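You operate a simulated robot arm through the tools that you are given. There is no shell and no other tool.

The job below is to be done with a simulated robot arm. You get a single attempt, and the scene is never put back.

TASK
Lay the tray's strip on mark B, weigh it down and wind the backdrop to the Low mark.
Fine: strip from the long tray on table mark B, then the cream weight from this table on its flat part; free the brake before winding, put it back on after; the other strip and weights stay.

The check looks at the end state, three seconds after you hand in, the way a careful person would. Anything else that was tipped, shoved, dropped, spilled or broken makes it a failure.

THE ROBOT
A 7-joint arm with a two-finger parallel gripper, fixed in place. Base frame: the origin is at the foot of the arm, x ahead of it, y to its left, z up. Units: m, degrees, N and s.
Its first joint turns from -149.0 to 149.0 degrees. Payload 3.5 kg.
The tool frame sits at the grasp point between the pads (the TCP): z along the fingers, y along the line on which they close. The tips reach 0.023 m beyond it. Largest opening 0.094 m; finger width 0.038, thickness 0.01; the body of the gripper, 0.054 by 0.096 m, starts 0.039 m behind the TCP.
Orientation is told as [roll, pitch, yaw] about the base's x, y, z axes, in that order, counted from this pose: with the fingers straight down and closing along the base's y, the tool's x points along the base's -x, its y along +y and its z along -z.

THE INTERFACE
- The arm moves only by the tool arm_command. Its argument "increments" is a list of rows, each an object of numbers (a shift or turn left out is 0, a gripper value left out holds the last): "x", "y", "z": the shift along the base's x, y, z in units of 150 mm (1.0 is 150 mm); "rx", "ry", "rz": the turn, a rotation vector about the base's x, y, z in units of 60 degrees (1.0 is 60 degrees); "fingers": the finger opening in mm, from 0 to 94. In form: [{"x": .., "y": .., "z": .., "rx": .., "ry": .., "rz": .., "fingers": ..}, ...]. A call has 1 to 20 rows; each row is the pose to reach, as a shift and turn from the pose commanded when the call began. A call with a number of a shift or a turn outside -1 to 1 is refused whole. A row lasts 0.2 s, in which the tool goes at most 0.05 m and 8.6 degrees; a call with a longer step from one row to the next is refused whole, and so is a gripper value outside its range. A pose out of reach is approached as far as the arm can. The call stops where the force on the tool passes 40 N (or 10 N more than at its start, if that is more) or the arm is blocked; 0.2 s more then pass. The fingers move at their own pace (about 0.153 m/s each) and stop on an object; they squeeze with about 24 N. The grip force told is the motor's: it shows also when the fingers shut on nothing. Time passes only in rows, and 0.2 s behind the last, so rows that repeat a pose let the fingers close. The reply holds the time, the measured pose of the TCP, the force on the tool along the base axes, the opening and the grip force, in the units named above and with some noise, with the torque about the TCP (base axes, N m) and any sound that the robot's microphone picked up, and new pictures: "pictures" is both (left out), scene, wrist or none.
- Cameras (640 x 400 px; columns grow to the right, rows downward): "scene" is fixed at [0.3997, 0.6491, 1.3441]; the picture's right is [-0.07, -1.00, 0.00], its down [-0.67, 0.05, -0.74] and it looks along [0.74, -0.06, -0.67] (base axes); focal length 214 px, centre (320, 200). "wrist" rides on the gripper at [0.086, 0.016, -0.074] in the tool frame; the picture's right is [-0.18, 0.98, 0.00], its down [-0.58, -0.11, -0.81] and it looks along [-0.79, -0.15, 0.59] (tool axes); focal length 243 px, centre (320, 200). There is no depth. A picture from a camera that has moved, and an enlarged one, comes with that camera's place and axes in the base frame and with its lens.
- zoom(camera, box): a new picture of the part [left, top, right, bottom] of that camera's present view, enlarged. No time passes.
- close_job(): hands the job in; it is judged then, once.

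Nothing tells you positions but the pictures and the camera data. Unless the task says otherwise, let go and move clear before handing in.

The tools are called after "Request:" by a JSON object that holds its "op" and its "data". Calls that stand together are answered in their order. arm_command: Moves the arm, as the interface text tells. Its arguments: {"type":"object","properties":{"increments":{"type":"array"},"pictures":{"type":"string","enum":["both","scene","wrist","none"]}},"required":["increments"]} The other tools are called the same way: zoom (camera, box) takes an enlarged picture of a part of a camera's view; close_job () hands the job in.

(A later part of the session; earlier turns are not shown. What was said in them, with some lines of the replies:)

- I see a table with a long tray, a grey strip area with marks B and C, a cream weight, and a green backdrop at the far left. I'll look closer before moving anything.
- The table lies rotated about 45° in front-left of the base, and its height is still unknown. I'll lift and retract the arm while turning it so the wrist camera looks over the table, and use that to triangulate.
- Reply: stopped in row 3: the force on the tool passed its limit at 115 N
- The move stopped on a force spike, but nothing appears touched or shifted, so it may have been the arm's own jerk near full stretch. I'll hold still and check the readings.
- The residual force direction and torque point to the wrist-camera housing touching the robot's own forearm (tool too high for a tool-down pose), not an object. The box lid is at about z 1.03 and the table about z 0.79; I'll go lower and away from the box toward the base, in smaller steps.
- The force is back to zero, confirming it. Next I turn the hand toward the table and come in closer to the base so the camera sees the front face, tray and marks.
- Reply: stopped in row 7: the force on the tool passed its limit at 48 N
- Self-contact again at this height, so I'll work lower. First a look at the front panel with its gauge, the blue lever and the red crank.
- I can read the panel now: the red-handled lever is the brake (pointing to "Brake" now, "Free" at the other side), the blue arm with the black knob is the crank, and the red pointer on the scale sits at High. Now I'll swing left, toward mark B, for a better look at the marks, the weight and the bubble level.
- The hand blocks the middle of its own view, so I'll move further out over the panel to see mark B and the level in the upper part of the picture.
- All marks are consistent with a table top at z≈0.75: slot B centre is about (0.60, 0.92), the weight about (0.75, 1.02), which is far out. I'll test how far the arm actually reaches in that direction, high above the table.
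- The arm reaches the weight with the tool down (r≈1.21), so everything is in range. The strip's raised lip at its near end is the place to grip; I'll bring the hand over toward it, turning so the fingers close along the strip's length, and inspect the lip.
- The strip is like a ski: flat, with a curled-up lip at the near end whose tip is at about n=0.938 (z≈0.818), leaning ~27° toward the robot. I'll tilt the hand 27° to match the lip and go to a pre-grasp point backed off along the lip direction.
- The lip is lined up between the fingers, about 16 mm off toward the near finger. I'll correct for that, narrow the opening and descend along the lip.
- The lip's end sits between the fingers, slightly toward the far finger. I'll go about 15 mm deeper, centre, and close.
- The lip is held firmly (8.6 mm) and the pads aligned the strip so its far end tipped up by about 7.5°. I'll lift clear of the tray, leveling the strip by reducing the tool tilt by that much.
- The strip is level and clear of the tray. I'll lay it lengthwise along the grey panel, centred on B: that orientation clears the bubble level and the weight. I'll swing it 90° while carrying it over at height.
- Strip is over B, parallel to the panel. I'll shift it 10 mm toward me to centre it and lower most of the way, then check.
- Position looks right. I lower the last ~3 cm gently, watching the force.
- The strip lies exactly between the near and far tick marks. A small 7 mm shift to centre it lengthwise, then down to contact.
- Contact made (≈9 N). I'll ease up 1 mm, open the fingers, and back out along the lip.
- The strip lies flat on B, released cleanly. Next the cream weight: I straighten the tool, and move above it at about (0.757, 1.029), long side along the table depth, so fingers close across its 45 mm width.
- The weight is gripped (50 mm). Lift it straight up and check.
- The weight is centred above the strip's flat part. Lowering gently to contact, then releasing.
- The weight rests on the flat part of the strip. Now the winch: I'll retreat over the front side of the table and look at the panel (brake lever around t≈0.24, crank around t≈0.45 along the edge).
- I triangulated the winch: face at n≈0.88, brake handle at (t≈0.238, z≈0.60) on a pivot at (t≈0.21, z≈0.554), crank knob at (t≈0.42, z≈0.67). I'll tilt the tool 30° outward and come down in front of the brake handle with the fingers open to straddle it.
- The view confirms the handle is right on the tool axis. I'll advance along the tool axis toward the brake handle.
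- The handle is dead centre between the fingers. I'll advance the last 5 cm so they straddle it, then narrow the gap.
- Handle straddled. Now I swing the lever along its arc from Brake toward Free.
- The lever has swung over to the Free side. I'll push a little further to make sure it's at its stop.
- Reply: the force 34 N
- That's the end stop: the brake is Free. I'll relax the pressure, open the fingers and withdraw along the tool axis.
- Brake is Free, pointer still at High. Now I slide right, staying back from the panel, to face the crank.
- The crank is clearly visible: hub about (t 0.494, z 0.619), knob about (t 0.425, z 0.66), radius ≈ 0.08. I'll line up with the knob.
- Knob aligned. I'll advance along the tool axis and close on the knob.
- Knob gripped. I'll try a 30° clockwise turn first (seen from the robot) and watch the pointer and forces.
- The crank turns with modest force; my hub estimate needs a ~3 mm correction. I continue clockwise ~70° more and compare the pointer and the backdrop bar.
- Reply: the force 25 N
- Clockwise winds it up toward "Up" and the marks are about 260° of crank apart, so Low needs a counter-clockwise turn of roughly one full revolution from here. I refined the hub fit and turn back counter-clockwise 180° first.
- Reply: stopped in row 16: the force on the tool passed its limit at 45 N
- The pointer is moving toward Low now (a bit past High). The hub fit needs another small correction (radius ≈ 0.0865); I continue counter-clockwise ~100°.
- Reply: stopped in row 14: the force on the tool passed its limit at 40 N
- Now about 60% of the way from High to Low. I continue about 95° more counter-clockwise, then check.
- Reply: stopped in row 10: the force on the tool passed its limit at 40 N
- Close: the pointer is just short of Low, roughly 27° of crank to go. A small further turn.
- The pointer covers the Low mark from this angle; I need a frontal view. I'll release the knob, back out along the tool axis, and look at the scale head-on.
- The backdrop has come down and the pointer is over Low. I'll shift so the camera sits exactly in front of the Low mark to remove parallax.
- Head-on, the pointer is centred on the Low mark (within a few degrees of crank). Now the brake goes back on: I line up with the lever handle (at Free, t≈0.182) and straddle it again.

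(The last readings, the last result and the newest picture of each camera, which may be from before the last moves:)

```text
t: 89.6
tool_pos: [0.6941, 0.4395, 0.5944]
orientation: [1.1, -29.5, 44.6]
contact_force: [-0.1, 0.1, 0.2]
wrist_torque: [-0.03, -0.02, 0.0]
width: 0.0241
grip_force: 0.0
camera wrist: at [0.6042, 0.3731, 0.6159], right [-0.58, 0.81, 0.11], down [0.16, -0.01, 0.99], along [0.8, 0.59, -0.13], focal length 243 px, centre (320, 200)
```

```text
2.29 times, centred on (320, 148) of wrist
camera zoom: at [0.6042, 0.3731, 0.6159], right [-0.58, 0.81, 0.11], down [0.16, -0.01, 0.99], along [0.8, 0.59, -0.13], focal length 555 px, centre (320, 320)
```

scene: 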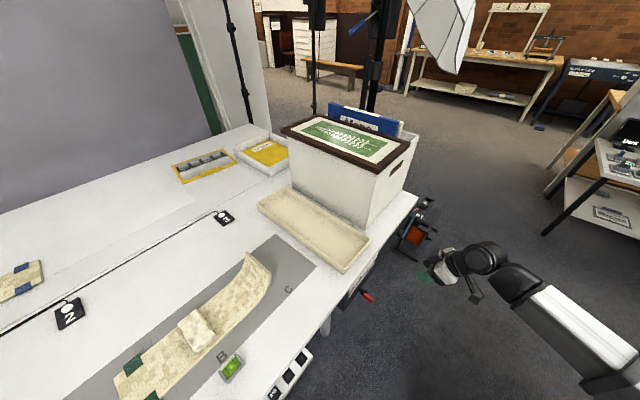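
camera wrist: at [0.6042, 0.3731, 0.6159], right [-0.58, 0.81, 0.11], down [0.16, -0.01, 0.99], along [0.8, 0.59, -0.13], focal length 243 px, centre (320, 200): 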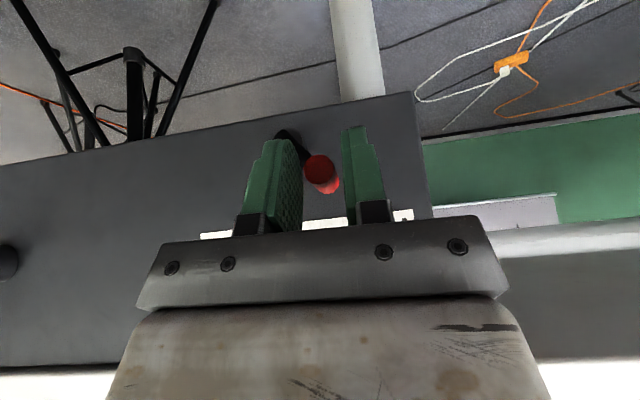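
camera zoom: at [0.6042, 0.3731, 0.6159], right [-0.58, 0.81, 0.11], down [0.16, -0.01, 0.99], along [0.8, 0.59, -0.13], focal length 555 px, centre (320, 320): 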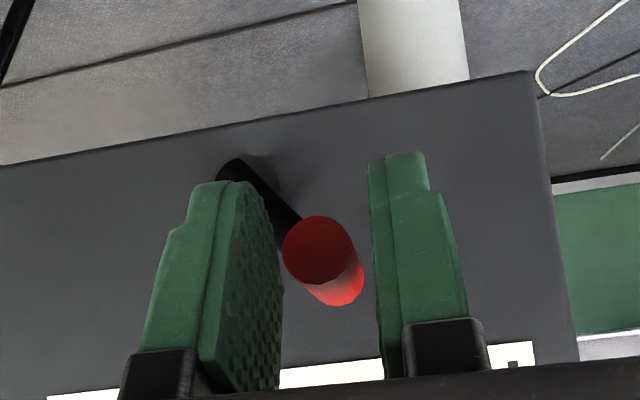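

Request:
{"op": "arm_command", "data": {"increments": [{"x": 0.035, "y": -0.035, "z": 0.015}, {"x": 0.066, "y": -0.066, "z": 0.032}, {"x": 0.09, "y": -0.09, "z": 0.042}, {"x": 0.115, "y": -0.115, "z": 0.049}, {"x": 0.14, "y": -0.14, "z": 0.052}, {"x": 0.166, "y": -0.166, "z": 0.052}, {"x": 0.19, "y": -0.19, "z": 0.047}, {"x": 0.216, "y": -0.216, "z": 0.039}, {"x": 0.24, "y": -0.24, "z": 0.027}, {"x": 0.264, "y": -0.264, "z": 0.012}, {"x": 0.285, "y": -0.285, "z": -0.005}, {"x": 0.305, "y": -0.305, "z": -0.018}, {"x": 0.305, "y": -0.305, "z": -0.018}], "pictures": "wrist"}}

Request:
{"op": "zoom", "data": {"camera": "wrist", "box": [180, 60, 460, 235]}}

```text
t: 92.4
tool_pos: [0.7409, 0.395, 0.5911]
orientation: [1.1, -29.6, 44.7]
contact_force: [-5.4, 6.5, 2.7]
wrist_torque: [0.09, 0.02, 0.1]
width: 0.0272
grip_force: 3.9
camera wrist: at [0.6497, 0.328, 0.6129], right [-0.58, 0.8, 0.11], down [0.16, -0.01, 0.99], along [0.8, 0.59, -0.13], focal length 243 px, centre (320, 200)
```

wrist: 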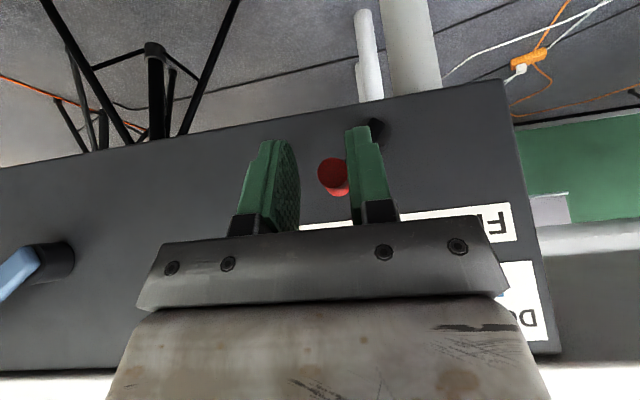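

```text
2.29 times, centred on (320, 148) of wrist
camera zoom: at [0.6497, 0.328, 0.6129], right [-0.58, 0.8, 0.11], down [0.16, -0.01, 0.99], along [0.8, 0.59, -0.13], focal length 555 px, centre (320, 320)
```

zoom: 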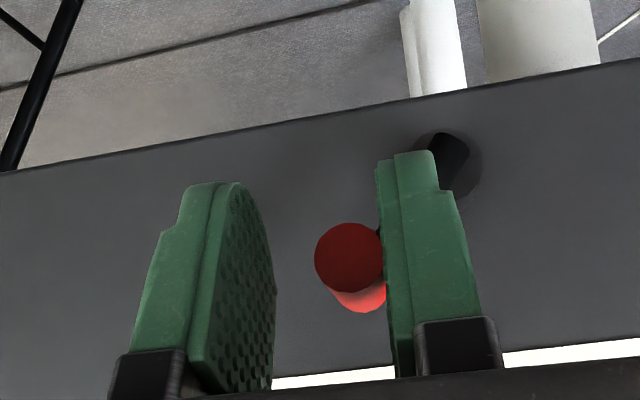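

The lever is back at the Brake side with reaction building up. A slight extra push to seat it at its stop, then release and withdraw.

Request:
{"op": "arm_command", "data": {"increments": [{"x": 0.015, "y": -0.015, "z": -0.01}, {"x": 0.03, "y": -0.03, "z": -0.02}, {"x": 0.03, "y": -0.03, "z": -0.02}], "pictures": "none"}}

Request:
{"op": "arm_command", "data": {"increments": [{"x": -0.03, "y": 0.03, "z": 0.0, "fingers": 34}, {"x": -0.045, "y": 0.045, "z": 0.0, "fingers": 44}, {"x": -0.045, "y": 0.045, "z": 0.0, "fingers": 44}, {"x": -0.095, "y": -0.005, "z": 0.12}, {"x": -0.165, "y": -0.075, "z": 0.29}, {"x": -0.245, "y": -0.155, "z": 0.49}, {"x": -0.325, "y": -0.235, "z": 0.69}, {"x": -0.45, "y": -0.36, "z": 0.85}, {"x": -0.55, "y": -0.46, "z": 0.95}], "pictures": "both"}}

Request:
{"op": "zoom", "data": {"camera": "wrist", "box": [180, 20, 480, 205]}}

```text
t: 93.2
tool_pos: [0.744, 0.3907, 0.5888]
orientation: [1.2, -29.6, 44.5]
contact_force: [-20.6, 21.4, 12.0]
wrist_torque: [0.31, 0.15, 0.43]
width: 0.0372
grip_force: 15.1
```

```text
t: 95.2
tool_pos: [0.6625, 0.3205, 0.7307]
orientation: [1.1, -29.6, 44.5]
contact_force: [-0.5, 0.1, 0.1]
wrist_torque: [0.0, -0.02, 0.0]
width: 0.044
grip_force: 0.1
camera wrist: at [0.5721, 0.2536, 0.7529], right [-0.58, 0.81, 0.11], down [0.16, -0.01, 0.99], along [0.8, 0.59, -0.13], focal length 243 px, centre (320, 200)
```

scene: 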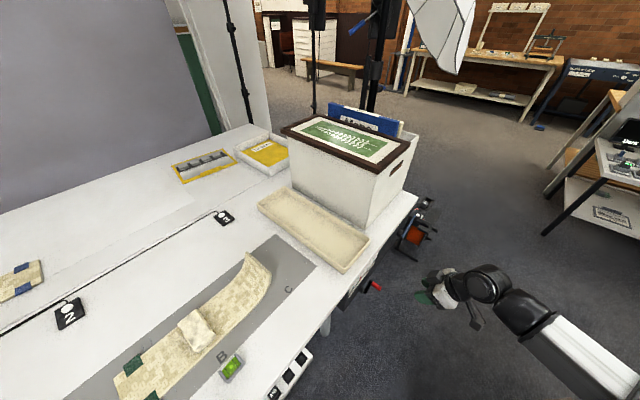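
wrist: 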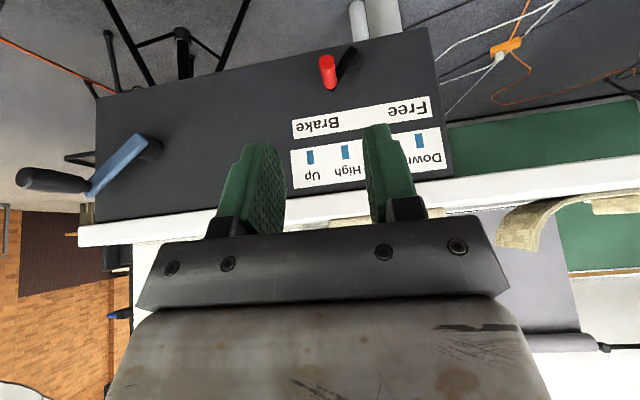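

```text
2.13 times, centred on (330, 112) of wrist
camera zoom: at [0.5721, 0.2536, 0.7529], right [-0.58, 0.81, 0.11], down [0.16, -0.01, 0.99], along [0.8, 0.59, -0.13], focal length 518 px, centre (299, 387)
```

zoom: 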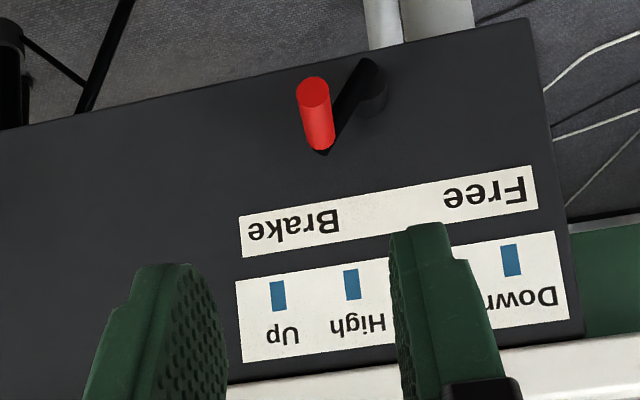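

Brake lever is back at Brake. A last check of the pointer with the fingers out of the way.

Request:
{"op": "arm_command", "data": {"increments": [{"x": -0.1, "y": 0.05, "fingers": 94}, {"x": -0.25, "y": 0.15}, {"x": -0.35, "y": 0.2}, {"x": -0.35, "y": 0.2}], "pictures": "wrist"}}

Request:
{"op": "zoom", "data": {"camera": "wrist", "box": [240, 60, 440, 185]}}

Request:
{"op": "zoom", "data": {"camera": "scene", "box": [80, 230, 320, 400]}}

```text
t: 96.2
tool_pos: [0.6109, 0.3501, 0.7301]
orientation: [1.1, -29.7, 44.7]
contact_force: [0.1, 0.9, 0.4]
wrist_torque: [0.0, 0.0, 0.0]
width: 0.094
grip_force: 0.1
camera wrist: at [0.5198, 0.2836, 0.7523], right [-0.58, 0.81, 0.11], down [0.16, -0.01, 0.99], along [0.8, 0.59, -0.13], focal length 243 px, centre (320, 200)
```

wrist: 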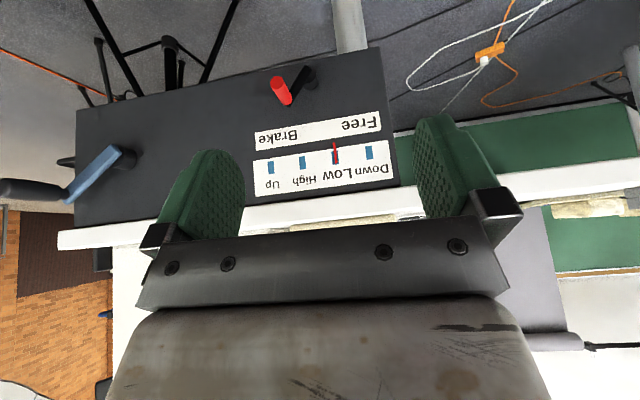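

```text
3.20 times, centred on (340, 122) of wrist
camera zoom: at [0.5198, 0.2836, 0.7523], right [-0.58, 0.81, 0.11], down [0.16, -0.01, 0.99], along [0.8, 0.59, -0.13], focal length 776 px, centre (256, 448)
```

zoom: 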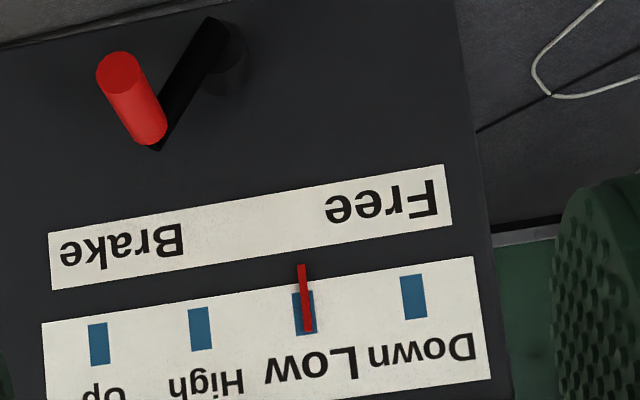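

```text
2.35 times, centred on (200, 315) of scene
camera zoom: at [0.3997, 0.6491, 1.3441], right [-0.07, -1.0, 0.0], down [-0.67, 0.05, -0.74], along [0.74, -0.06, -0.67], focal length 505 px, centre (602, -71)
```

zoom: 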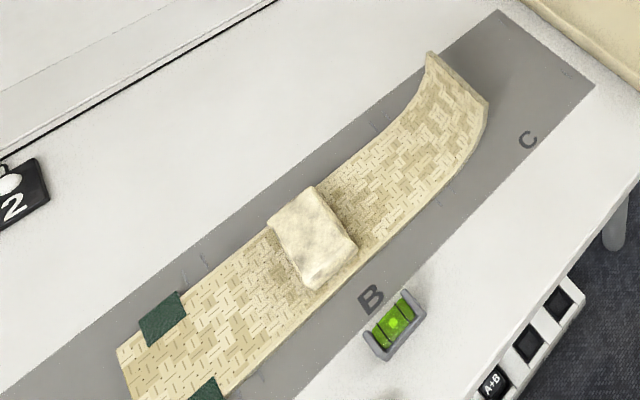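

The strip lies on B between its tick marks, and the cream weight rests on its flat part. The pointer is on Low, the brake lever is at Brake, and nothing else has moved. The arm is clear, so I'm handing the job in.

Request:
{"op": "close_job", "data": {}}

```text
The job is handed in.
```

I've handed the job in. The last pictures show everything the task asked for in place:

- **Strip:** It came out of the long tray by its curled-up lip and now lies flat on mark B, between the tick marks. I laid it lengthwise along the grey panel because a strip across it, centred on B, would have hit the bubble level and the cream weight. The task didn't give an orientation. The flat part sits about 2 cm off B's centre, toward mark A.
- **Weight:** The cream weight rests on the strip's flat part, level with the letter B.
- **Backdrop:** I freed the brake before winding. My first turn of the crank went the wrong way and raised the backdrop a little, so I turned it back. The pointer is now centred on Low.
- **Brake:** The lever is back against its stop at Brake.

Early on, the arm stopped twice on a force limit while it was high above the table. As far as I could tell, the wrist camera had touched the robot's own forearm. The arm also hit its limit a few times while winding, but it stopped safely each time. In the pictures, the other strip, the level and the other items on the table have not moved. The gripper is open and clear of everything.
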